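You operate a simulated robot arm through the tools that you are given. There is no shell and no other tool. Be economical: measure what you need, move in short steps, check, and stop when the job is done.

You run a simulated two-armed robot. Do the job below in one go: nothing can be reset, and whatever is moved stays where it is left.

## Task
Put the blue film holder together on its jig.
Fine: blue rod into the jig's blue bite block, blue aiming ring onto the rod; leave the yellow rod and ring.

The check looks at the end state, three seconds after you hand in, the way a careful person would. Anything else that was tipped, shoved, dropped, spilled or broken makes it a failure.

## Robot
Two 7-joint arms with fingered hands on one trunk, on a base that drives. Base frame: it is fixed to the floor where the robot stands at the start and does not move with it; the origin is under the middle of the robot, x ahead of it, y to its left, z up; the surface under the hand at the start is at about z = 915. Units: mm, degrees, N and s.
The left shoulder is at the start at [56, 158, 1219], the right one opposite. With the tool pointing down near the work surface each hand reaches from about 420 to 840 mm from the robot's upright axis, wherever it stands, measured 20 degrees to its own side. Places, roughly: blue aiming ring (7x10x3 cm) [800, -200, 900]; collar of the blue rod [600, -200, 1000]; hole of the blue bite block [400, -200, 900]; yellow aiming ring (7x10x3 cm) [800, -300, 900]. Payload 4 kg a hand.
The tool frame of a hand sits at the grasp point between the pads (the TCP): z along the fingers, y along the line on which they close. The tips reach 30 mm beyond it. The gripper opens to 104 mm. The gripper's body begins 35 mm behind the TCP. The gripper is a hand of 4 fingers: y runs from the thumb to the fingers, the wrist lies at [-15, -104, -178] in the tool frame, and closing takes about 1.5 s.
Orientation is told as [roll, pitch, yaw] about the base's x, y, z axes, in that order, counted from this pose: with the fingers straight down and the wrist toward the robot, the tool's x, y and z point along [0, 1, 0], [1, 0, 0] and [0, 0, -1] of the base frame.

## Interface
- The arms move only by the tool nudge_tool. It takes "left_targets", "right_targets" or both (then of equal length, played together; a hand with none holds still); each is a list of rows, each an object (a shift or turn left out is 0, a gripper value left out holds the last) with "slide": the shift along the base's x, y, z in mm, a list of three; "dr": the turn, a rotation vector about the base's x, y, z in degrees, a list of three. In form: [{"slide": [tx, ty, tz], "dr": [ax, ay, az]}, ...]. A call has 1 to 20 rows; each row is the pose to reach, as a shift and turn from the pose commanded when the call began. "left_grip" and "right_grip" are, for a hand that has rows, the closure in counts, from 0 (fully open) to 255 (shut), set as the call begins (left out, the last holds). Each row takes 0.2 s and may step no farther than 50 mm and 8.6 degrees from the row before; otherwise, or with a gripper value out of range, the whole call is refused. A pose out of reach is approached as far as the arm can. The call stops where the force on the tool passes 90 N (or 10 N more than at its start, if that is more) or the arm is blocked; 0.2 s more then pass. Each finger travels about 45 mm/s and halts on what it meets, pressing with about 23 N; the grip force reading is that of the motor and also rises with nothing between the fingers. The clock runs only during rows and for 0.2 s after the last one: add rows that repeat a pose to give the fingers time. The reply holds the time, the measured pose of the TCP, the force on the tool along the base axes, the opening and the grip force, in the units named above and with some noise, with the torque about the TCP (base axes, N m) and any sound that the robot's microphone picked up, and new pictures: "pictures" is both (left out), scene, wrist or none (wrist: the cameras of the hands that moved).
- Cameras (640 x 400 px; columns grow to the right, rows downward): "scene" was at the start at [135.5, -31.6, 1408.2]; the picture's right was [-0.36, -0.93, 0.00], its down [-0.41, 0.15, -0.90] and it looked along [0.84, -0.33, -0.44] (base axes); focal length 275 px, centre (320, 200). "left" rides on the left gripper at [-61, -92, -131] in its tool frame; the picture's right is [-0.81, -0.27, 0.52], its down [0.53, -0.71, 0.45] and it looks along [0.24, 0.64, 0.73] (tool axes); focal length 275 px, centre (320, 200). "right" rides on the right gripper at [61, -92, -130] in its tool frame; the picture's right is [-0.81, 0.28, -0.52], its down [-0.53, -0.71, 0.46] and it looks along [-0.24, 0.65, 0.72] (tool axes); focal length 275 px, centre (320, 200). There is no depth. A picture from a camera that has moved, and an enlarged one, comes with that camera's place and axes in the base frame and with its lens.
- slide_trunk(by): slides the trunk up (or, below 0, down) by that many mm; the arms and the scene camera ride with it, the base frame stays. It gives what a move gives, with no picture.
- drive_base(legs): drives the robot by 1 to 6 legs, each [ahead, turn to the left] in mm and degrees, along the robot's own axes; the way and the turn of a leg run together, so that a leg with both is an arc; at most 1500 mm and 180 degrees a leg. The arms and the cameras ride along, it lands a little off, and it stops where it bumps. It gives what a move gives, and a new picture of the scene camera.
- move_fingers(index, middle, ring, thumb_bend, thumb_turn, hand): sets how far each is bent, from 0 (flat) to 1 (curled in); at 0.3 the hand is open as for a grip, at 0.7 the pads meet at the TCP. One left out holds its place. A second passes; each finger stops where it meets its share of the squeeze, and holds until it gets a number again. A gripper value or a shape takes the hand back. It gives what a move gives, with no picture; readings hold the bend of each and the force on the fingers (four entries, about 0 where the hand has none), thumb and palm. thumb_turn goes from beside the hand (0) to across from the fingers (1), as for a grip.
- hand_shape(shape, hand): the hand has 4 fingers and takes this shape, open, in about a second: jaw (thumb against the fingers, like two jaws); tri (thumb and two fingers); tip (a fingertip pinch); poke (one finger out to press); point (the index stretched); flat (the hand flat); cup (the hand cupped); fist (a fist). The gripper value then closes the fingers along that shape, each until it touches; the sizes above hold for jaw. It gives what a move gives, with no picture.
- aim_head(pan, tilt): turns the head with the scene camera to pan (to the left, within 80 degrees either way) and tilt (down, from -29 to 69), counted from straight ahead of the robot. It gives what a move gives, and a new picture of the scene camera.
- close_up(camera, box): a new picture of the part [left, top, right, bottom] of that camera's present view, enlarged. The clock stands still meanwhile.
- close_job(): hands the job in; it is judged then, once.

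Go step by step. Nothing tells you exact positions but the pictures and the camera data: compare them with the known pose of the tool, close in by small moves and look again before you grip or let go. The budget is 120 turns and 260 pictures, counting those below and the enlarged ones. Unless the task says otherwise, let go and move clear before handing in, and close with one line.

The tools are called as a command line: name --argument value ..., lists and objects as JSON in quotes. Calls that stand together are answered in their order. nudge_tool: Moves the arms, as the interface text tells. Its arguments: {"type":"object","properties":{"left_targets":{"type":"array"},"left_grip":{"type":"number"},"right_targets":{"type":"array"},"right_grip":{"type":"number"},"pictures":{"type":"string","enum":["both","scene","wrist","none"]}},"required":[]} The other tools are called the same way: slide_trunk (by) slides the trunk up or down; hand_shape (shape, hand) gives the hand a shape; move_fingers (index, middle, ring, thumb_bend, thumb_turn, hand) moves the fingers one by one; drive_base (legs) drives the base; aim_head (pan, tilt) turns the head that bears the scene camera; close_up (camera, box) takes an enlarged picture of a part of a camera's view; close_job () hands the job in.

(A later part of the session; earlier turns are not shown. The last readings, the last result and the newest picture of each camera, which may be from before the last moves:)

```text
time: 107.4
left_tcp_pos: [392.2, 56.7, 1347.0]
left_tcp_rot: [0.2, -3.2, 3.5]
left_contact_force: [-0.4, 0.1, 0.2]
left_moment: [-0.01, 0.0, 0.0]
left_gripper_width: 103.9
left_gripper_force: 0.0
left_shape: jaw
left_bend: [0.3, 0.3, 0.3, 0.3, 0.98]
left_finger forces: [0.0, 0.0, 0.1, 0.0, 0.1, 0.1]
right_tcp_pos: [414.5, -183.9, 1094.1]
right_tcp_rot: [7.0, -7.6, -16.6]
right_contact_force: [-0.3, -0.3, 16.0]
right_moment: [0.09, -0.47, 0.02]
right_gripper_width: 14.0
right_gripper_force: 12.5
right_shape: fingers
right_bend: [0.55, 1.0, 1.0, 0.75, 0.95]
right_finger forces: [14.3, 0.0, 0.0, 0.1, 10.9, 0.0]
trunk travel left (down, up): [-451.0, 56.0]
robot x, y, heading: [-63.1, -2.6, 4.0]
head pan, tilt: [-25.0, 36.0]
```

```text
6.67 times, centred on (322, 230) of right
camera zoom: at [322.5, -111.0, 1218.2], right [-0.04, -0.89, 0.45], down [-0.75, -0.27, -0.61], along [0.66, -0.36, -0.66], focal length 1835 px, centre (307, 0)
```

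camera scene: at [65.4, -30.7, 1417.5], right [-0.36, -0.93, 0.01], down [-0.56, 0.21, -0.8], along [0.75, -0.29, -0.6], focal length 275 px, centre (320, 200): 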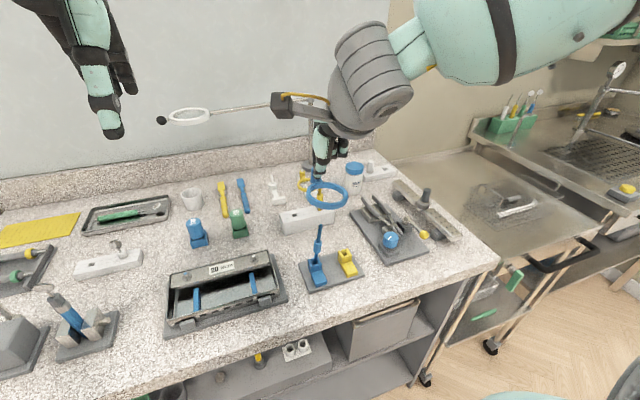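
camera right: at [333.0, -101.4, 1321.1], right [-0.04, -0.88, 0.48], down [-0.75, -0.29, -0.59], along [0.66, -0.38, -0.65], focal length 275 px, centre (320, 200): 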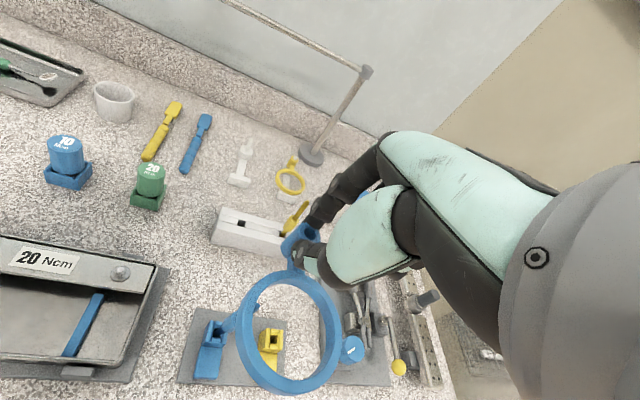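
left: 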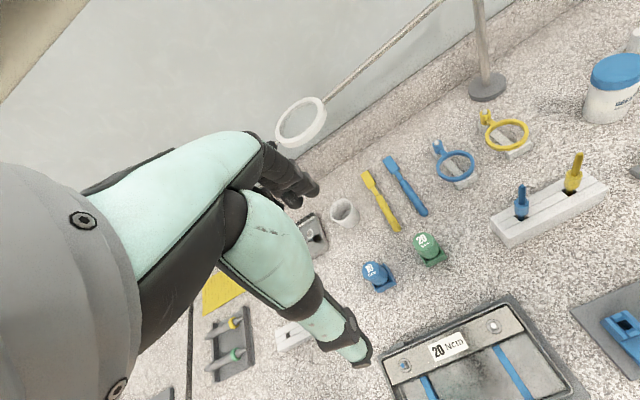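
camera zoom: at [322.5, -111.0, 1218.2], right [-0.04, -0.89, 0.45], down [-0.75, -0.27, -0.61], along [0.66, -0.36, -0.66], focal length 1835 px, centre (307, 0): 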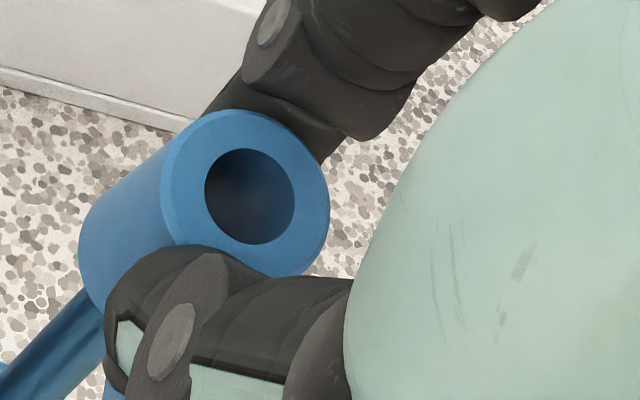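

The rod tip is catching the tube's lower rim: light shows through the bore, so the rod isn't in it. I'll raise off and re-measure.

nudge_tool --right_targets '[{"slide": [0, 0, 6]}, {"slide": [0, 0, 12]}, {"slide": [0, 0, 24]}, {"slide": [0, 0, 24]}]' --pictures "none"

close_up --camera "left" --box '[550, 160, 640, 250]'

close_up --camera "right" --box '[240, 190, 368, 300]'

close_up --camera "scene" --box '[290, 170, 370, 270]'

```text
time: 108.4
left_tcp_pos: [395.0, 55.7, 1347.1]
left_tcp_rot: [0.2, -3.0, 3.4]
left_contact_force: [-1.2, 0.3, -0.3]
left_moment: [0.01, 0.0, -0.04]
left_gripper_width: 104.0
left_gripper_force: 0.0
left_shape: jaw
left_bend: [0.3, 0.3, 0.3, 0.3, 0.98]
left_finger forces: [0.1, 0.0, 0.0, 0.0, 0.0, 0.0]
right_tcp_pos: [415.5, -185.1, 1117.1]
right_tcp_rot: [6.9, -7.2, -16.7]
right_contact_force: [0.5, 0.6, -0.1]
right_moment: [-0.02, -0.01, -0.01]
right_gripper_width: 13.0
right_gripper_force: 9.7
right_shape: fingers
right_bend: [0.56, 1.0, 1.0, 0.75, 0.96]
right_finger forces: [9.3, 0.0, 0.1, 0.0, 9.8, 0.0]
trunk travel left (down, up): [-451.0, 56.0]
robot x, y, heading: [-67.2, -1.8, 4.1]
head pan, tilt: [-25.0, 36.0]
```

```text
4.44 times, centred on (595, 205) of left
camera zoom: at [300.3, -11.6, 1472.1], right [-0.2, -0.82, -0.53], down [-0.72, 0.49, -0.49], along [0.67, 0.29, -0.69], focal length 1224 px, centre (-902, 178)
```

zoom: 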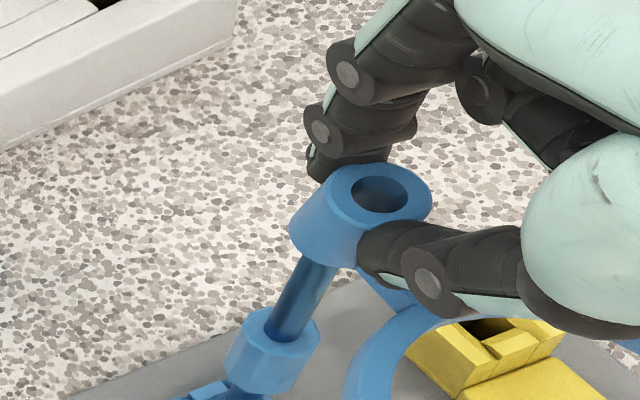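

```text
3.64 times, centred on (304, 245) of right
camera zoom: at [323.5, -112.5, 1240.8], right [-0.04, -0.89, 0.45], down [-0.75, -0.27, -0.6], along [0.66, -0.36, -0.66], focal length 1001 px, centre (378, 36)
```

zoom: 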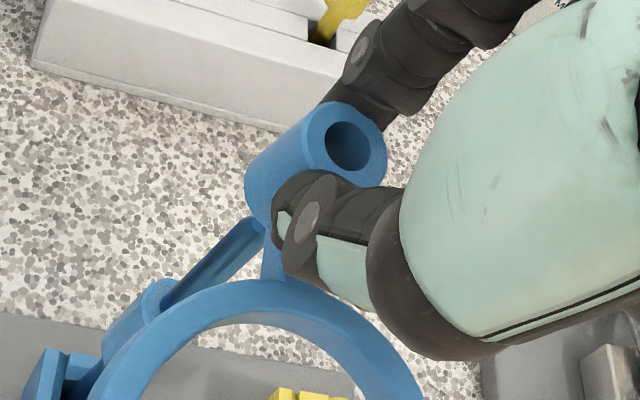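

```text
4.00 times, centred on (330, 220) of scene
camera zoom: at [65.4, -31.1, 1417.5], right [-0.36, -0.93, 0.01], down [-0.56, 0.21, -0.8], along [0.75, -0.29, -0.6], focal length 1098 px, centre (280, 120)
```

zoom: 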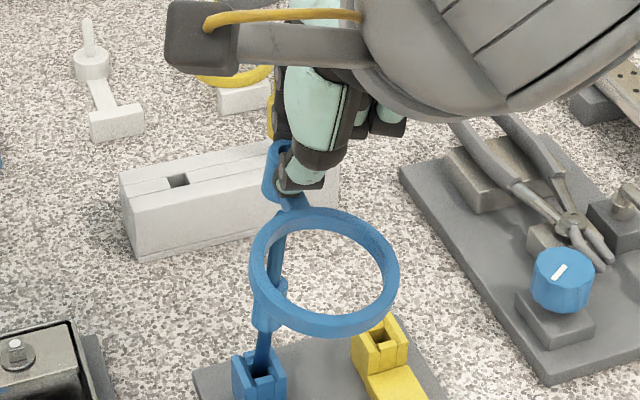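

The tube pitched about 15° in the grip (top toward -x). I'll raise slightly and rotate the hand +15° in pitch and +5° in roll to bring it parallel to the rod, then re-measure.

nudge_tool --right_targets '[{"slide": [0, 0, 8], "dr": [2, 6, 0]}, {"slide": [0, 0, 14], "dr": [4, 12, 0]}, {"slide": [0, 0, 14], "dr": [5, 15, 0]}, {"slide": [0, 0, 14], "dr": [5, 15, 0]}]' --pictures "none"

close_up --camera "left" --box '[550, 160, 640, 250]'

close_up --camera "right" --box '[240, 190, 368, 300]'

close_up --camera "scene" --box '[290, 160, 370, 260]'

```text
time: 109.4
left_tcp_pos: [394.6, 56.4, 1347.0]
left_tcp_rot: [0.2, -3.0, 3.4]
left_contact_force: [0.4, -0.5, 0.3]
left_moment: [0.0, 0.03, -0.01]
left_gripper_width: 104.2
left_gripper_force: 0.1
left_shape: jaw
left_bend: [0.3, 0.3, 0.3, 0.3, 0.98]
left_finger forces: [0.0, 0.1, 0.0, 0.0, 0.0, 0.0]
right_tcp_pos: [415.7, -183.5, 1132.7]
right_tcp_rot: [7.6, 8.4, -16.4]
right_contact_force: [-0.1, 0.2, 0.0]
right_moment: [-0.03, -0.03, -0.01]
right_gripper_width: 13.0
right_gripper_force: 9.1
right_shape: fingers
right_bend: [0.56, 1.0, 1.0, 0.75, 0.96]
right_finger forces: [9.1, 0.0, 0.0, 0.0, 9.8, 0.1]
trunk travel left (down, up): [-451.0, 56.0]
robot x, y, heading: [-69.1, -2.1, 4.3]
head pan, tilt: [-25.0, 36.0]
```

```text
4.44 times, centred on (595, 205) of left
camera zoom: at [299.5, -11.3, 1472.3], right [-0.2, -0.82, -0.53], down [-0.72, 0.49, -0.49], along [0.67, 0.29, -0.69], focal length 1224 px, centre (-902, 178)
```

zoom: 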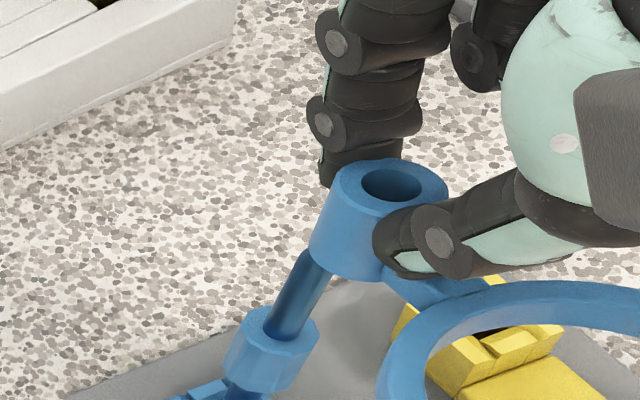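

```text
3.64 times, centred on (304, 245) of right
camera zoom: at [359.2, -123.4, 1281.5], right [0.07, -0.93, 0.36], down [-0.88, -0.23, -0.41], along [0.46, -0.29, -0.84], focal length 1001 px, centre (378, 36)
```

zoom: 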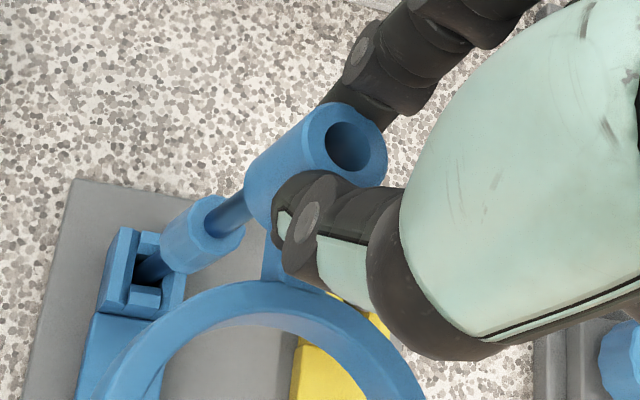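

```text
4.00 times, centred on (330, 210) of scene
camera zoom: at [64.6, -30.8, 1417.6], right [-0.36, -0.93, 0.01], down [-0.56, 0.21, -0.8], along [0.75, -0.29, -0.6], focal length 1098 px, centre (280, 160)
```

zoom: 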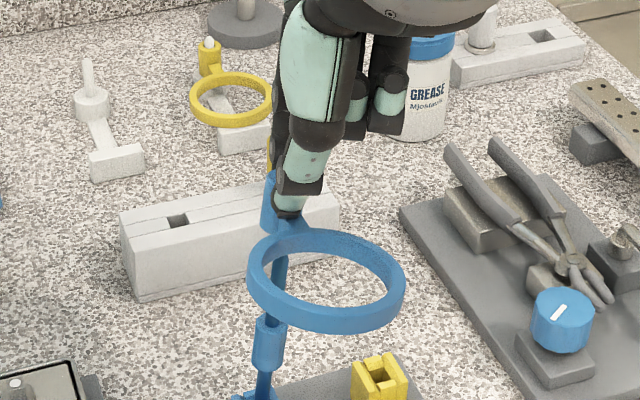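

The tube is upright again. The views disagree slightly on the sideways offset, so I'll zoom in harder on the gap before moving.

close_up --camera "scene" --box '[308, 195, 340, 235]'

close_up --camera "left" --box '[575, 185, 623, 245]'

close_up --camera "right" --box '[275, 205, 355, 265]'

```text
10.00 times, centred on (324, 215) of scene
camera zoom: at [64.6, -30.8, 1417.6], right [-0.36, -0.93, 0.01], down [-0.56, 0.21, -0.8], along [0.75, -0.29, -0.6], focal length 2746 px, centre (280, 50)
```

zoom: 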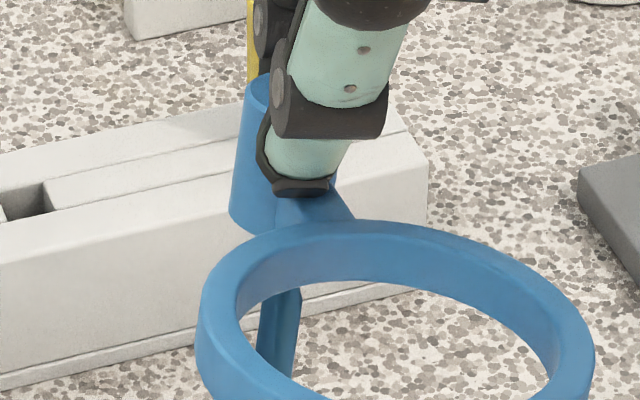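

```text
6.67 times, centred on (599, 215) of left
camera zoom: at [299.5, -11.3, 1472.3], right [-0.2, -0.82, -0.53], down [-0.72, 0.49, -0.49], along [0.67, 0.29, -0.69], focal length 1835 px, centre (-1540, 100)
```

zoom: 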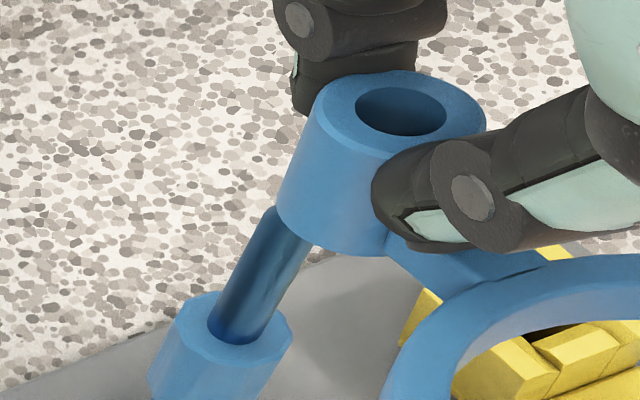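

```text
6.67 times, centred on (315, 235) of right
camera zoom: at [359.2, -123.4, 1281.5], right [0.07, -0.93, 0.36], down [-0.88, -0.23, -0.41], along [0.46, -0.29, -0.84], focal length 1835 px, centre (353, -33)
```

zoom: 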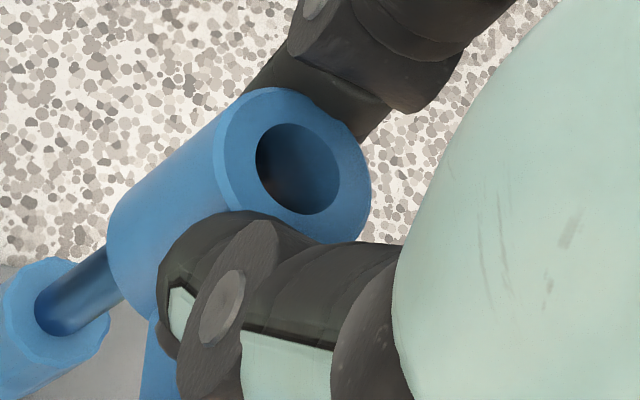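

The tube is longer than I assumed (about 35 mm) and its lower end is offset from the rod. I'll raise 40 mm so rod tip and tube end are both visible, shift (+4, +4), and measure again.

nudge_tool --right_targets '[{"slide": [0, 0, 15]}, {"slide": [2, 2, 30]}, {"slide": [4, 4, 40]}, {"slide": [4, 4, 40]}, {"slide": [4, 4, 40]}]' --pictures "none"

close_up --camera "left" --box '[560, 160, 640, 240]'

close_up --camera "right" --box '[240, 195, 368, 305]'

close_up --camera "scene" --box '[300, 170, 348, 240]'

```text
time: 110.6
left_tcp_pos: [394.8, 56.6, 1346.8]
left_tcp_rot: [0.2, -3.0, 3.4]
left_contact_force: [-0.1, -0.2, 0.0]
left_moment: [0.02, -0.01, -0.03]
left_gripper_width: 103.9
left_gripper_force: 0.1
left_shape: jaw
left_bend: [0.3, 0.3, 0.3, 0.3, 0.98]
left_finger forces: [0.0, 0.0, 0.0, 0.0, 0.1, 0.0]
right_tcp_pos: [420.4, -180.6, 1172.2]
right_tcp_rot: [7.4, 8.4, -16.5]
right_contact_force: [1.5, -0.7, 0.0]
right_moment: [0.02, 0.03, -0.02]
right_gripper_width: 12.8
right_gripper_force: 9.5
right_shape: fingers
right_bend: [0.56, 1.0, 1.0, 0.75, 0.96]
right_finger forces: [9.2, 0.1, 0.0, 0.0, 9.6, 0.0]
trunk travel left (down, up): [-451.0, 56.0]
robot x, y, heading: [-64.5, -4.2, 4.0]
head pan, tilt: [-25.0, 36.0]
```

```text
5.00 times, centred on (600, 200) of left
camera zoom: at [299.8, -11.3, 1472.2], right [-0.2, -0.82, -0.53], down [-0.72, 0.49, -0.49], along [0.67, 0.29, -0.69], focal length 1376 px, centre (-1080, 200)
```

zoom: 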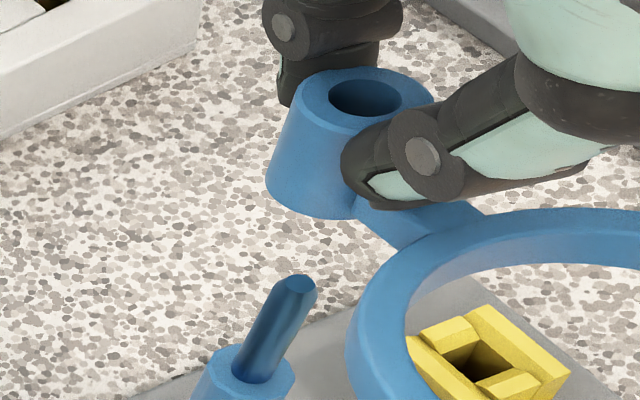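

```text
3.64 times, centred on (304, 250) of right
camera zoom: at [365.0, -118.9, 1320.7], right [0.07, -0.93, 0.36], down [-0.88, -0.23, -0.41], along [0.46, -0.29, -0.84], focal length 1001 px, centre (378, 18)
```

zoom: 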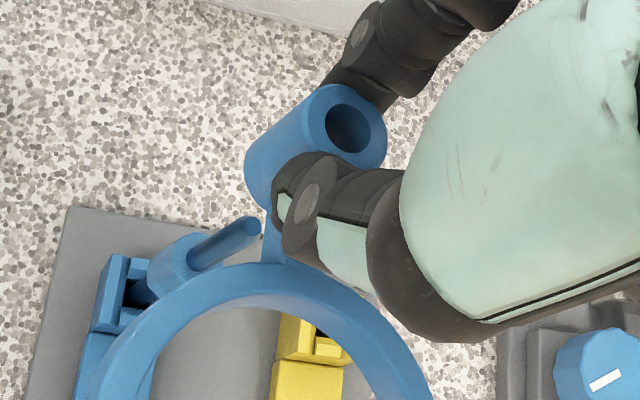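

```text
5.71 times, centred on (324, 205) of scene
camera zoom: at [64.9, -30.8, 1417.5], right [-0.36, -0.93, 0.01], down [-0.56, 0.21, -0.8], along [0.75, -0.29, -0.6], focal length 1569 px, centre (297, 171)
```

zoom: 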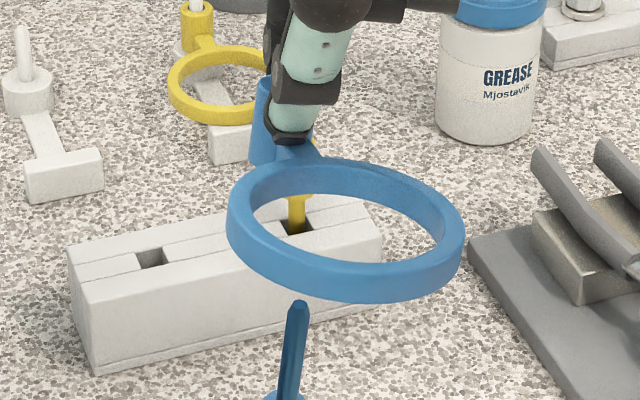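

Now the geometry is clear: rod top (438.5, -176, 1061) leaning about 7° to -y, and the tube leans a bit more. I'll rotate the hand by (-2°, -4.5°) to make them parallel and lower to about 12 mm above the tip.

nudge_tool --right_targets '[{"slide": [0, -1, -5], "dr": [-2, -4.5, 0]}, {"slide": [0, -2, -20], "dr": [-2, -4.5, 0]}, {"slide": [0, -3, -38], "dr": [-2, -4.5, 0]}, {"slide": [0, -3, -38], "dr": [-2, -4.5, 0]}]' --pictures "none"

close_up --camera "left" --box '[560, 170, 640, 250]'

close_up --camera "right" --box '[260, 195, 356, 275]'

close_up --camera "scene" --box '[304, 180, 344, 240]'

```text
time: 111.6
left_tcp_pos: [394.5, 56.4, 1346.0]
left_tcp_rot: [0.2, -3.0, 3.3]
left_contact_force: [-0.2, -0.2, 0.1]
left_moment: [0.01, -0.02, -0.01]
left_gripper_width: 104.2
left_gripper_force: 0.0
left_shape: jaw
left_bend: [0.3, 0.3, 0.3, 0.3, 0.98]
left_finger forces: [0.0, 0.0, 0.1, 0.0, 0.1, 0.0]
right_tcp_pos: [419.9, -182.4, 1134.8]
right_tcp_rot: [6.8, 3.5, -16.6]
right_contact_force: [0.1, 0.1, -0.3]
right_moment: [0.0, -0.02, 0.0]
right_gripper_width: 13.0
right_gripper_force: 9.6
right_shape: fingers
right_bend: [0.56, 1.0, 1.0, 0.75, 0.96]
right_finger forces: [9.2, 0.0, 0.0, 0.1, 9.8, 0.0]
trunk travel left (down, up): [-451.0, 56.0]
robot x, y, heading: [-67.0, -7.5, 4.3]
head pan, tilt: [-25.0, 36.0]
```

```text
5.00 times, centred on (600, 210) of left
camera zoom: at [299.3, -11.0, 1472.3], right [-0.2, -0.82, -0.53], down [-0.72, 0.49, -0.49], along [0.67, 0.29, -0.69], focal length 1376 px, centre (-1080, 150)
```

zoom: 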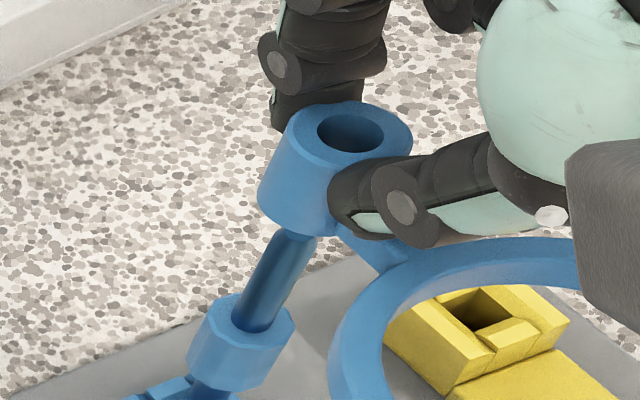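

```text
5.00 times, centred on (308, 235) of right
camera zoom: at [352.1, -116.8, 1276.4], right [0.04, -0.92, 0.4], down [-0.85, -0.24, -0.47], along [0.53, -0.32, -0.79], focal length 1376 px, centre (380, 25)
```

zoom: 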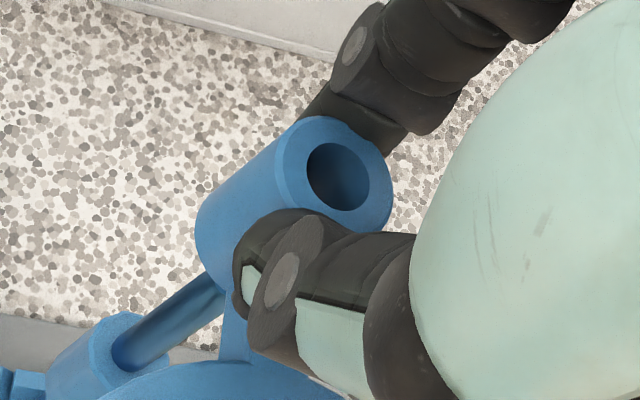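

```text
6.67 times, centred on (324, 210) of scene
camera zoom: at [64.5, -30.5, 1417.6], right [-0.36, -0.93, 0.01], down [-0.56, 0.21, -0.8], along [0.75, -0.29, -0.6], focal length 1830 px, centre (293, 133)
```

zoom: 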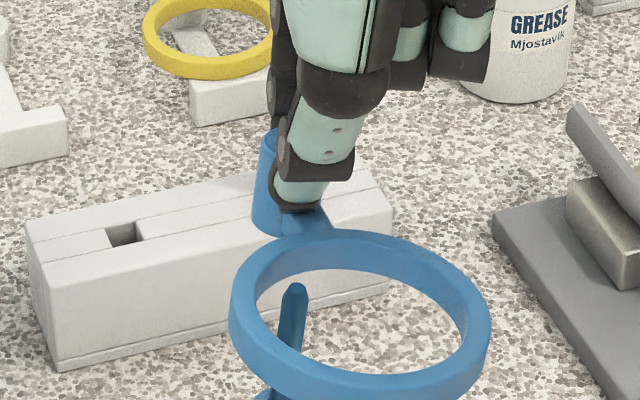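

Consistent triangulation (scene and left cameras) puts the tube bottom at (432.5, -170, 1093) and the rod top at (439, -176, 1061). The tube is already parallel to the rod, so I shift (+6, -5) and lower to 8 mm above the tip.

nudge_tool --right_targets '[{"slide": [3, -3, -5]}, {"slide": [6, -5, -14]}, {"slide": [6, -5, -23]}, {"slide": [6, -5, -23]}]' --pictures "none"

close_up --camera "left" --box '[560, 180, 640, 260]'

close_up --camera "right" --box '[260, 195, 356, 275]'

close_up --camera "scene" --box '[304, 190, 344, 250]'

```text
time: 112.6
left_tcp_pos: [393.9, 56.4, 1346.4]
left_tcp_rot: [0.2, -3.0, 3.4]
left_contact_force: [-0.4, 0.8, -0.5]
left_moment: [0.01, 0.0, -0.01]
left_gripper_width: 104.2
left_gripper_force: 0.1
left_shape: jaw
left_bend: [0.3, 0.3, 0.3, 0.3, 0.98]
left_finger forces: [0.0, 0.1, 0.0, 0.0, 0.0, 0.0]
right_tcp_pos: [425.4, -188.9, 1111.7]
right_tcp_rot: [6.8, 3.5, -16.6]
right_contact_force: [-0.1, -0.2, -0.2]
right_moment: [0.01, -0.02, -0.01]
right_gripper_width: 12.9
right_gripper_force: 9.1
right_shape: fingers
right_bend: [0.56, 1.0, 1.0, 0.75, 0.96]
right_finger forces: [9.1, 0.0, 0.0, 0.0, 9.7, 0.1]
trunk travel left (down, up): [-451.0, 56.0]
robot x, y, heading: [-66.1, -6.9, 4.0]
head pan, tilt: [-25.0, 36.0]
```

```text
5.00 times, centred on (600, 220) of left
camera zoom: at [299.9, -11.5, 1472.2], right [-0.2, -0.82, -0.53], down [-0.72, 0.49, -0.49], along [0.67, 0.29, -0.69], focal length 1376 px, centre (-1080, 100)
```

zoom: 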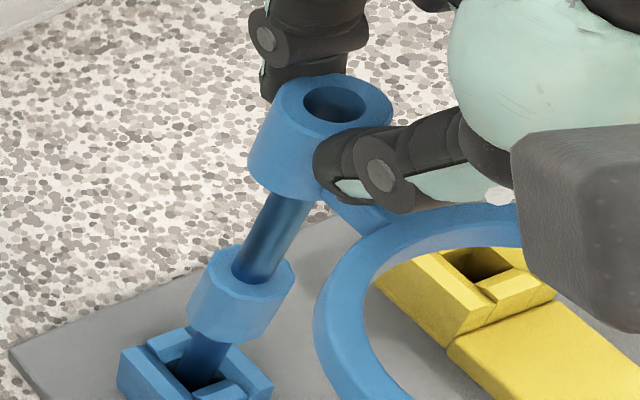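

```text
5.00 times, centred on (308, 235) of right
camera zoom: at [358.6, -122.6, 1253.0], right [0.04, -0.92, 0.4], down [-0.85, -0.24, -0.47], along [0.53, -0.32, -0.79], focal length 1376 px, centre (380, 25)
```

zoom: 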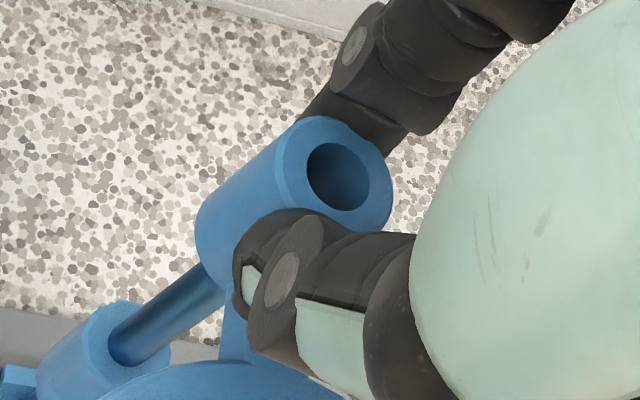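

```text
6.67 times, centred on (324, 220) of scene
camera zoom: at [65.1, -30.9, 1417.5], right [-0.36, -0.93, 0.01], down [-0.56, 0.21, -0.8], along [0.75, -0.29, -0.6], focal length 1830 px, centre (293, 67)
```

zoom: 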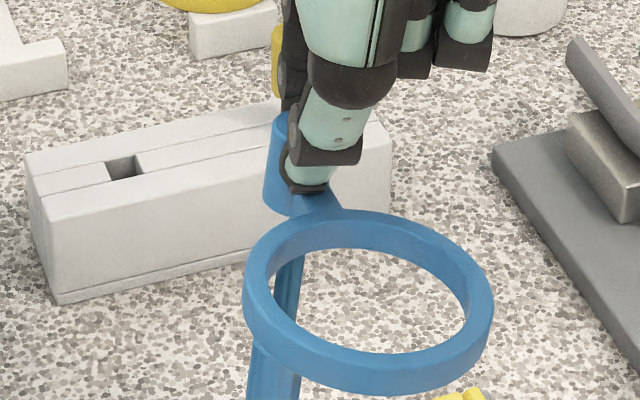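

Tube end and rod tip now coincide in both the scene and left views. Lowering along the rod's axis.

nudge_tool --right_targets '[{"slide": [0, -0.3, -4]}, {"slide": [0, 0, -8]}, {"slide": [0, 0.4, -12]}, {"slide": [0, 0.4, -12]}]' --pictures "none"

close_up --camera "left" --box '[560, 180, 640, 260]'

close_up --camera "right" --box '[275, 205, 355, 265]'

```text
time: 113.6
left_tcp_pos: [395.4, 55.5, 1346.9]
left_tcp_rot: [0.2, -3.0, 3.4]
left_contact_force: [-0.2, -0.2, 0.2]
left_moment: [0.01, 0.0, 0.01]
left_gripper_width: 104.3
left_gripper_force: 0.0
left_shape: jaw
left_bend: [0.3, 0.3, 0.3, 0.3, 0.98]
left_finger forces: [0.1, 0.1, 0.0, 0.1, 0.1, 0.1]
right_tcp_pos: [425.2, -187.3, 1099.2]
right_tcp_rot: [6.8, 3.5, -16.6]
right_contact_force: [0.4, -0.4, -0.5]
right_moment: [0.0, 0.0, -0.03]
right_gripper_width: 12.5
right_gripper_force: 9.8
right_shape: fingers
right_bend: [0.56, 1.0, 1.0, 0.75, 0.96]
right_finger forces: [9.0, 0.0, 0.0, 0.0, 9.8, 0.0]
trunk travel left (down, up): [-451.0, 56.0]
robot x, y, heading: [-69.2, -5.1, 4.1]
head pan, tilt: [-25.0, 36.0]
```

```text
5.00 times, centred on (600, 220) of left
camera zoom: at [299.8, -11.4, 1472.2], right [-0.2, -0.82, -0.53], down [-0.72, 0.49, -0.49], along [0.67, 0.29, -0.69], focal length 1376 px, centre (-1080, 100)
```

zoom: 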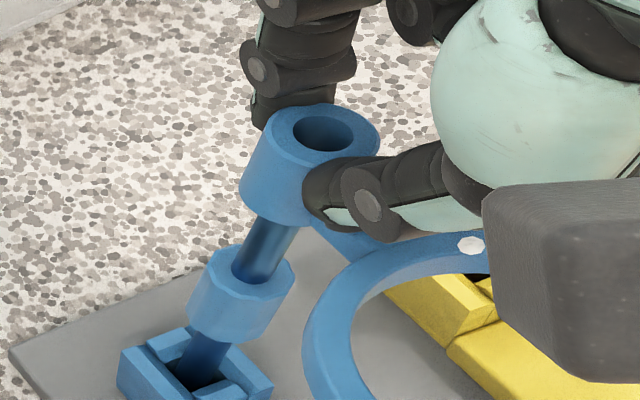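

```text
6.67 times, centred on (315, 235) of right
camera zoom: at [357.9, -121.8, 1241.0], right [0.04, -0.92, 0.4], down [-0.85, -0.24, -0.47], along [0.53, -0.32, -0.79], focal length 1835 px, centre (353, -33)
```

zoom: 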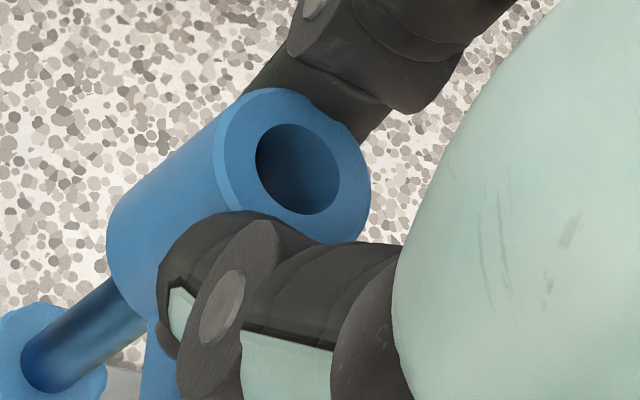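

Still free. Continuing down along the axis.

nudge_tool --right_targets '[{"slide": [0, 0.5, -4]}, {"slide": [-0.2, 0.9, -8]}, {"slide": [-0.2, 0.9, -8]}]' --pictures "none"

close_up --camera "left" --box '[560, 180, 640, 260]'

close_up --camera "right" --box '[275, 205, 355, 265]'

```text
time: 114.4
left_tcp_pos: [394.5, 56.8, 1345.3]
left_tcp_rot: [0.2, -3.0, 3.3]
left_contact_force: [-1.0, -0.3, 0.3]
left_moment: [-0.03, 0.02, 0.01]
left_gripper_width: 104.0
left_gripper_force: 0.1
left_shape: jaw
left_bend: [0.3, 0.3, 0.3, 0.3, 0.98]
left_finger forces: [0.1, 0.0, 0.1, 0.1, 0.1, 0.0]
right_tcp_pos: [424.5, -187.0, 1091.6]
right_tcp_rot: [6.9, 3.4, -16.5]
right_contact_force: [0.1, 0.0, -0.8]
right_moment: [-0.01, -0.01, -0.05]
right_gripper_width: 13.0
right_gripper_force: 9.5
right_shape: fingers
right_bend: [0.56, 1.0, 1.0, 0.75, 0.96]
right_finger forces: [9.1, 0.0, 0.0, 0.0, 9.8, 0.1]
trunk travel left (down, up): [-451.0, 56.0]
robot x, y, heading: [-66.8, -5.3, 4.1]
head pan, tilt: [-25.0, 36.0]
```

```text
5.00 times, centred on (600, 220) of left
camera zoom: at [299.8, -11.4, 1472.2], right [-0.2, -0.82, -0.53], down [-0.72, 0.49, -0.49], along [0.67, 0.29, -0.69], focal length 1376 px, centre (-1080, 100)
```

zoom: 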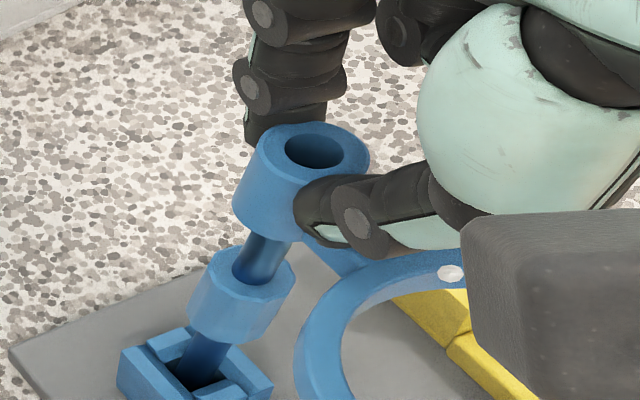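

```text
6.67 times, centred on (315, 235) of right
camera zoom: at [357.8, -121.0, 1233.4], right [0.04, -0.92, 0.4], down [-0.85, -0.24, -0.47], along [0.53, -0.32, -0.79], focal length 1835 px, centre (353, -33)
```

zoom: 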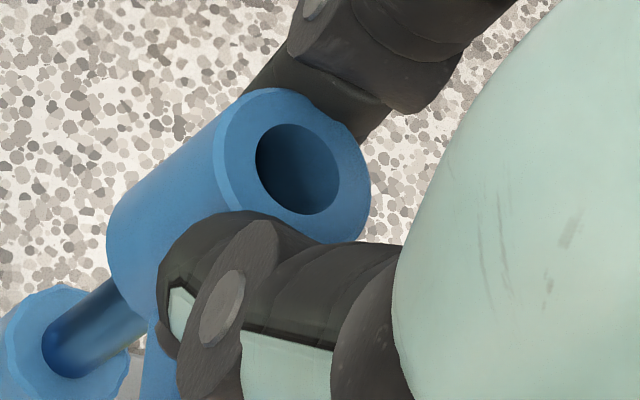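

No force and 11 mm of overlap: the tip appears to be inside. Continuing.

nudge_tool --right_targets '[{"slide": [-0.1, 0.5, -4]}, {"slide": [-0.2, 0.9, -8]}, {"slide": [-0.2, 1.2, -11]}, {"slide": [-0.2, 1.2, -11]}]' --pictures "none"

close_up --camera "left" --box '[560, 180, 640, 260]'

close_up --camera "right" --box '[275, 205, 355, 265]'

```text
time: 115.4
left_tcp_pos: [395.2, 55.8, 1346.3]
left_tcp_rot: [0.2, -2.9, 3.5]
left_contact_force: [0.6, 0.5, 0.1]
left_moment: [0.0, 0.03, -0.03]
left_gripper_width: 104.3
left_gripper_force: 0.0
left_shape: jaw
left_bend: [0.3, 0.3, 0.3, 0.3, 0.98]
left_finger forces: [0.0, 0.0, 0.0, 0.1, 0.1, 0.0]
right_tcp_pos: [424.8, -185.1, 1081.7]
right_tcp_rot: [6.8, 3.5, -16.6]
right_contact_force: [0.1, -0.6, 1.1]
right_moment: [0.01, 0.0, -0.03]
right_gripper_width: 12.5
right_gripper_force: 10.0
right_shape: fingers
right_bend: [0.56, 1.0, 1.0, 0.75, 0.96]
right_finger forces: [9.0, 0.1, 0.0, 0.0, 9.8, 0.1]
trunk travel left (down, up): [-451.0, 56.0]
robot x, y, heading: [-65.6, -2.0, 4.1]
head pan, tilt: [-25.0, 36.0]
```

```text
5.00 times, centred on (600, 220) of left
camera zoom: at [299.9, -11.4, 1472.2], right [-0.2, -0.82, -0.53], down [-0.72, 0.49, -0.49], along [0.67, 0.29, -0.69], focal length 1376 px, centre (-1080, 100)
```

zoom: 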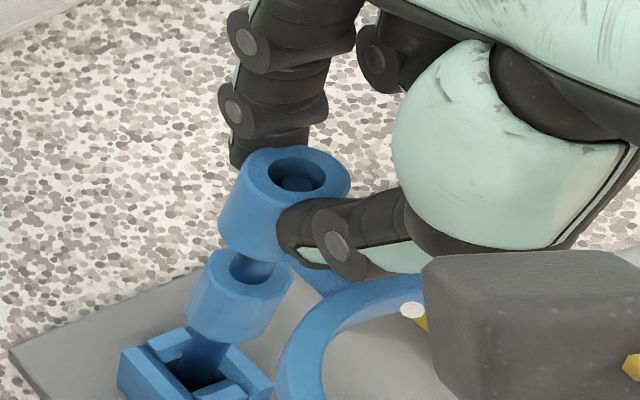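

```text
6.67 times, centred on (315, 235) of right
camera zoom: at [358.5, -119.3, 1222.3], right [0.04, -0.92, 0.4], down [-0.85, -0.24, -0.47], along [0.53, -0.32, -0.79], focal length 1835 px, centre (353, -33)
```

zoom: 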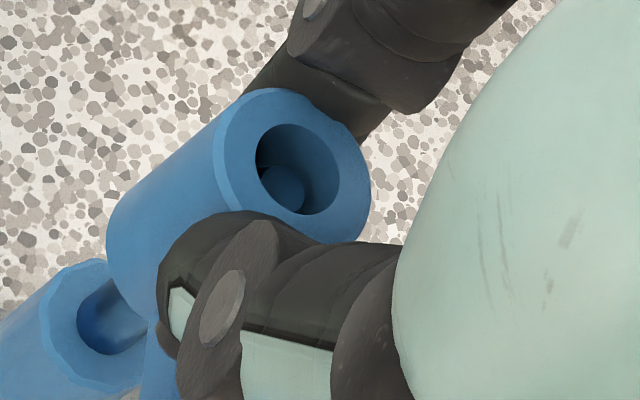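

The rod tip is visible inside the bore. Continuing down toward the collar.

nudge_tool --right_targets '[{"slide": [-0.1, 0.4, -4]}, {"slide": [-0.1, 0.8, -8]}, {"slide": [-0.2, 1.2, -12]}, {"slide": [-0.2, 1.2, -12]}]' --pictures "none"

close_up --camera "left" --box '[560, 180, 640, 260]'

close_up --camera "scene" --box '[294, 190, 366, 280]'

```text
time: 116.4
left_tcp_pos: [394.3, 55.5, 1346.1]
left_tcp_rot: [0.2, -3.0, 3.4]
left_contact_force: [-0.9, -0.7, 0.5]
left_moment: [0.03, -0.04, 0.04]
left_gripper_width: 103.7
left_gripper_force: 0.0
left_shape: jaw
left_bend: [0.3, 0.3, 0.3, 0.3, 0.98]
left_finger forces: [0.0, 0.0, 0.0, 0.1, 0.1, 0.1]
right_tcp_pos: [425.5, -183.8, 1067.4]
right_tcp_rot: [6.7, 3.6, -16.6]
right_contact_force: [-0.1, -0.9, 0.3]
right_moment: [0.01, 0.01, -0.01]
right_gripper_width: 12.9
right_gripper_force: 8.8
right_shape: fingers
right_bend: [0.56, 1.0, 1.0, 0.75, 0.96]
right_finger forces: [9.1, 0.0, 0.0, 0.0, 10.0, 0.1]
trunk travel left (down, up): [-451.0, 56.0]
robot x, y, heading: [-64.4, -3.0, 4.0]
head pan, tilt: [-25.0, 36.0]
```

```text
5.00 times, centred on (600, 220) of left
camera zoom: at [299.9, -11.4, 1472.2], right [-0.2, -0.82, -0.53], down [-0.72, 0.49, -0.49], along [0.67, 0.29, -0.69], focal length 1376 px, centre (-1080, 100)
```

zoom: 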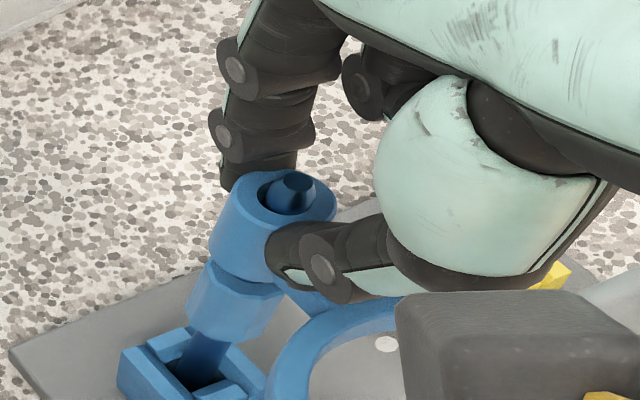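

```text
4.44 times, centred on (330, 235) of scene
camera zoom: at [65.1, -30.9, 1417.5], right [-0.36, -0.93, 0.01], down [-0.56, 0.21, -0.8], along [0.75, -0.29, -0.6], focal length 1220 px, centre (276, 44)
```

zoom: 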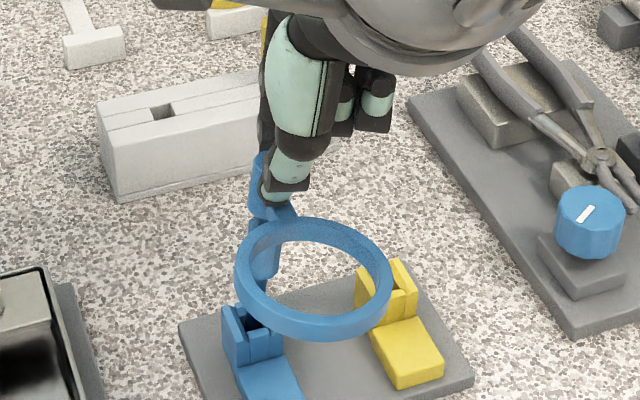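

The tip has come out through the tube's top and the ring points back over the bite block. A last few mm down onto the collar.

nudge_tool --right_targets '[{"slide": [0, 0.2, -2]}, {"slide": [0, 0.4, -4]}, {"slide": [0, 0.4, -4]}]' --pictures "none"

close_up --camera "left" --box '[560, 190, 640, 270]'

```text
time: 117.2
left_tcp_pos: [394.1, 57.2, 1345.7]
left_tcp_rot: [0.1, -3.0, 3.4]
left_contact_force: [-0.7, -0.4, -0.7]
left_moment: [-0.01, -0.01, 0.03]
left_gripper_width: 104.3
left_gripper_force: 0.0
left_shape: jaw
left_bend: [0.3, 0.3, 0.3, 0.3, 0.98]
left_finger forces: [0.1, 0.0, 0.0, 0.0, 0.0, 0.0]
right_tcp_pos: [425.9, -184.2, 1064.4]
right_tcp_rot: [6.7, 3.4, -16.6]
right_contact_force: [0.5, -0.4, -0.2]
right_moment: [0.03, 0.0, 0.0]
right_gripper_width: 12.8
right_gripper_force: 9.7
right_shape: fingers
right_bend: [0.56, 1.0, 1.0, 0.75, 0.96]
right_finger forces: [9.1, 0.0, 0.0, 0.0, 10.1, 0.0]
trunk travel left (down, up): [-451.0, 56.0]
robot x, y, heading: [-66.9, -3.9, 4.3]
head pan, tilt: [-25.0, 36.0]
```

```text
5.00 times, centred on (600, 230) of left
camera zoom: at [299.8, -11.4, 1472.2], right [-0.2, -0.82, -0.53], down [-0.72, 0.49, -0.49], along [0.67, 0.29, -0.69], focal length 1376 px, centre (-1080, 50)
```

zoom: 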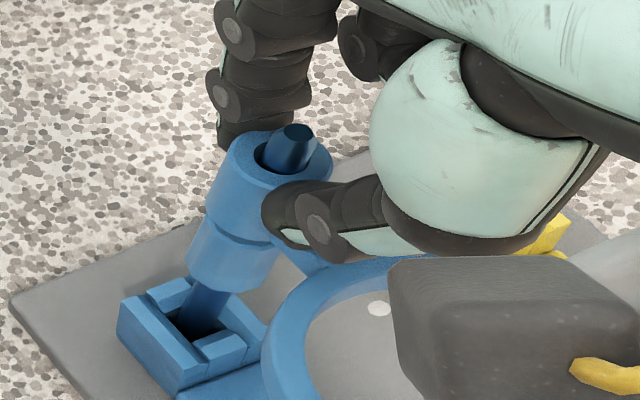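

Practically on the collar. I'll lower to light contact, then release slowly.

nudge_tool --right_targets '[{"slide": [0, 0.2, -2]}, {"slide": [0, 0.2, -3]}, {"slide": [0, 0.2, -3]}]' --pictures "none"

move_fingers --hand "right" --index 0.5 --thumb_bend 0.66 --thumb_turn 0.94

close_up --camera "left" --box '[560, 190, 640, 270]'

close_up --camera "scene" --box '[294, 190, 366, 280]'

close_up --camera "right" --box '[240, 195, 368, 305]'

```text
time: 118.0
left_tcp_pos: [395.3, 55.1, 1346.0]
left_tcp_rot: [0.2, -3.1, 3.4]
left_contact_force: [0.7, 0.0, -0.3]
left_moment: [0.02, 0.01, -0.01]
left_gripper_width: 104.0
left_gripper_force: 0.1
left_shape: jaw
left_bend: [0.3, 0.3, 0.3, 0.3, 0.98]
left_finger forces: [0.0, 0.0, 0.1, 0.1, 0.0, 0.0]
right_tcp_pos: [426.0, -185.1, 1061.5]
right_tcp_rot: [6.7, 3.5, -16.6]
right_contact_force: [0.3, 0.2, -0.1]
right_moment: [0.0, 0.04, -0.03]
right_gripper_width: 12.9
right_gripper_force: 9.9
right_shape: fingers
right_bend: [0.56, 1.0, 1.0, 0.75, 0.96]
right_finger forces: [9.1, 0.0, 0.0, 0.0, 10.0, 0.1]
trunk travel left (down, up): [-451.0, 56.0]
robot x, y, heading: [-65.2, -4.4, 3.7]
head pan, tilt: [-25.0, 36.0]
```

```text
time: 119.0
left_tcp_pos: [395.6, 54.9, 1346.1]
left_tcp_rot: [0.3, -2.9, 3.4]
left_contact_force: [-0.1, 0.6, -0.6]
left_moment: [0.01, 0.0, -0.01]
left_gripper_width: 104.1
left_gripper_force: 0.1
left_shape: jaw
left_bend: [0.3, 0.3, 0.3, 0.3, 0.98]
left_finger forces: [0.1, 0.0, 0.0, 0.1, 0.1, 0.0]
right_tcp_pos: [426.3, -184.1, 1060.2]
right_tcp_rot: [6.8, 3.4, -16.6]
right_contact_force: [-0.6, 1.0, -0.2]
right_moment: [0.01, 0.01, -0.01]
right_gripper_width: 31.7
right_gripper_force: 0.2
right_shape: fingers
right_bend: [0.5, 1.0, 1.0, 0.66, 0.96]
right_finger forces: [0.0, 0.0, 0.0, 0.0, 0.2, 0.0]
trunk travel left (down, up): [-451.0, 56.0]
robot x, y, heading: [-64.7, -7.9, 4.0]
head pan, tilt: [-25.0, 36.0]
```

```text
5.00 times, centred on (600, 230) of left
camera zoom: at [299.9, -11.4, 1472.2], right [-0.2, -0.82, -0.53], down [-0.72, 0.49, -0.49], along [0.67, 0.29, -0.69], focal length 1376 px, centre (-1080, 50)
```

zoom: 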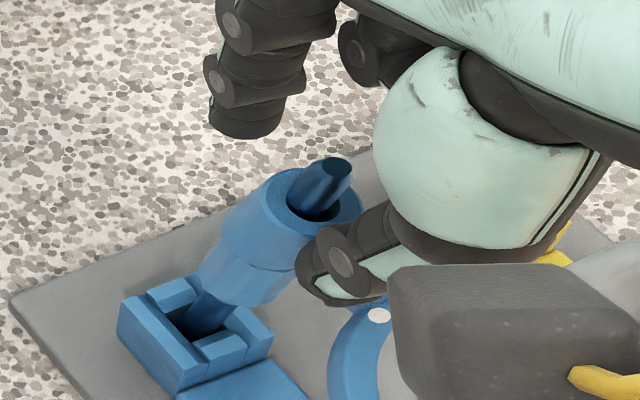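

```text
4.44 times, centred on (330, 235) of scene
camera zoom: at [65.1, -30.9, 1417.5], right [-0.36, -0.93, 0.01], down [-0.56, 0.21, -0.8], along [0.75, -0.29, -0.6], focal length 1220 px, centre (276, 44)
```

zoom: 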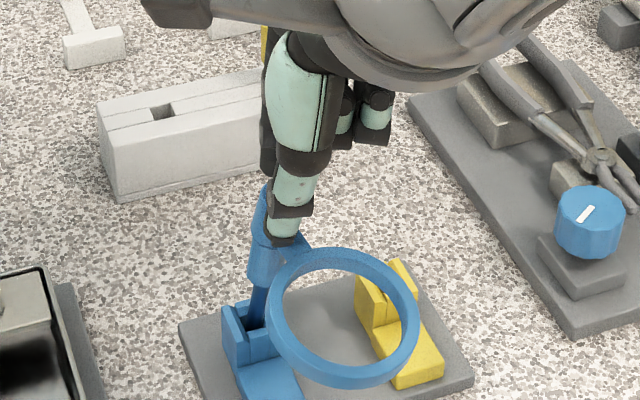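

```text
3.64 times, centred on (304, 250) of right
camera zoom: at [358.1, -118.3, 1203.4], right [0.04, -0.92, 0.4], down [-0.85, -0.24, -0.47], along [0.53, -0.32, -0.79], focal length 1001 px, centre (378, 18)
```

zoom: 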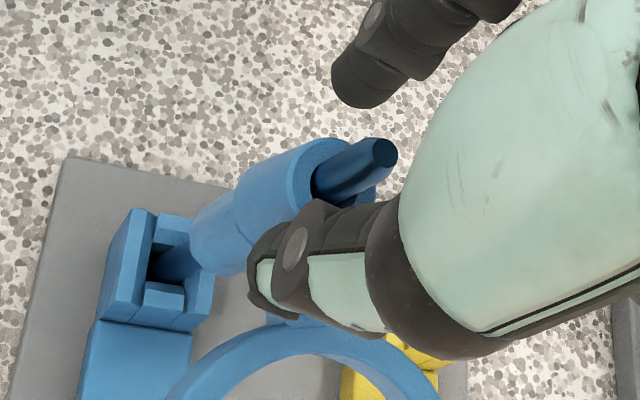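

Ring and rod are mated; the assembly leans a bit, possibly against my thumb. I'll rise carefully in a small step and look.

nudge_tool --right_targets '[{"slide": [-2, -1, 5]}, {"slide": [-3, -2, 12]}, {"slide": [-3, -2, 20]}, {"slide": [-3, -2, 20]}]' --pictures "none"

close_up --camera "left" --box '[560, 190, 640, 270]'

close_up --camera "scene" --box '[294, 190, 366, 280]'

```text
time: 120.0
left_tcp_pos: [394.2, 56.2, 1346.9]
left_tcp_rot: [0.1, -3.0, 3.5]
left_contact_force: [-0.5, 0.1, 0.2]
left_moment: [0.02, -0.03, -0.03]
left_gripper_width: 104.1
left_gripper_force: 0.1
left_shape: jaw
left_bend: [0.3, 0.3, 0.3, 0.3, 0.98]
left_finger forces: [0.0, 0.0, 0.0, 0.0, 0.0, 0.1]
right_tcp_pos: [421.2, -186.4, 1080.1]
right_tcp_rot: [6.8, 3.5, -16.5]
right_contact_force: [-0.2, 0.6, -0.6]
right_moment: [0.02, 0.04, 0.01]
right_gripper_width: 31.8
right_gripper_force: 0.1
right_shape: fingers
right_bend: [0.5, 1.0, 1.0, 0.66, 0.96]
right_finger forces: [0.1, 0.1, 0.0, 0.0, 0.1, 0.0]
trunk travel left (down, up): [-451.0, 56.0]
robot x, y, heading: [-68.5, -5.4, 4.1]
head pan, tilt: [-25.0, 36.0]
```

```text
5.00 times, centred on (600, 230) of left
camera zoom: at [300.0, -11.4, 1472.1], right [-0.2, -0.82, -0.53], down [-0.72, 0.49, -0.49], along [0.67, 0.29, -0.69], focal length 1376 px, centre (-1080, 50)
```

zoom: 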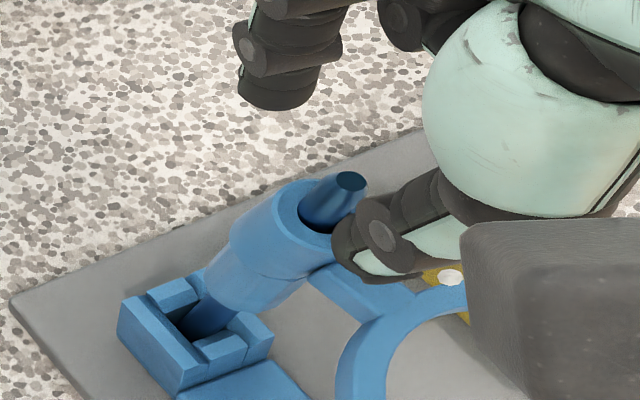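

```text
4.44 times, centred on (330, 235) of scene
camera zoom: at [65.2, -30.9, 1417.5], right [-0.36, -0.93, 0.01], down [-0.56, 0.21, -0.8], along [0.75, -0.29, -0.6], focal length 1220 px, centre (276, 44)
```

zoom: 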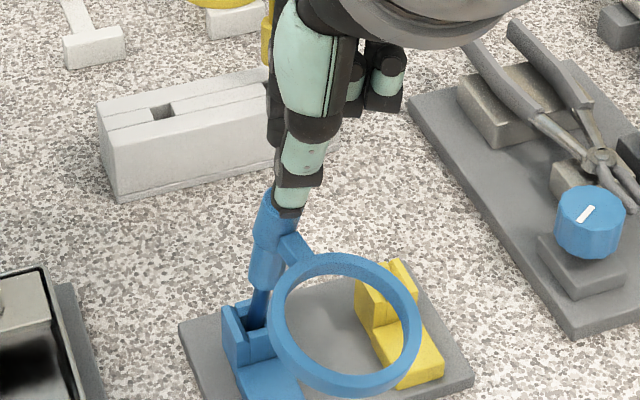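

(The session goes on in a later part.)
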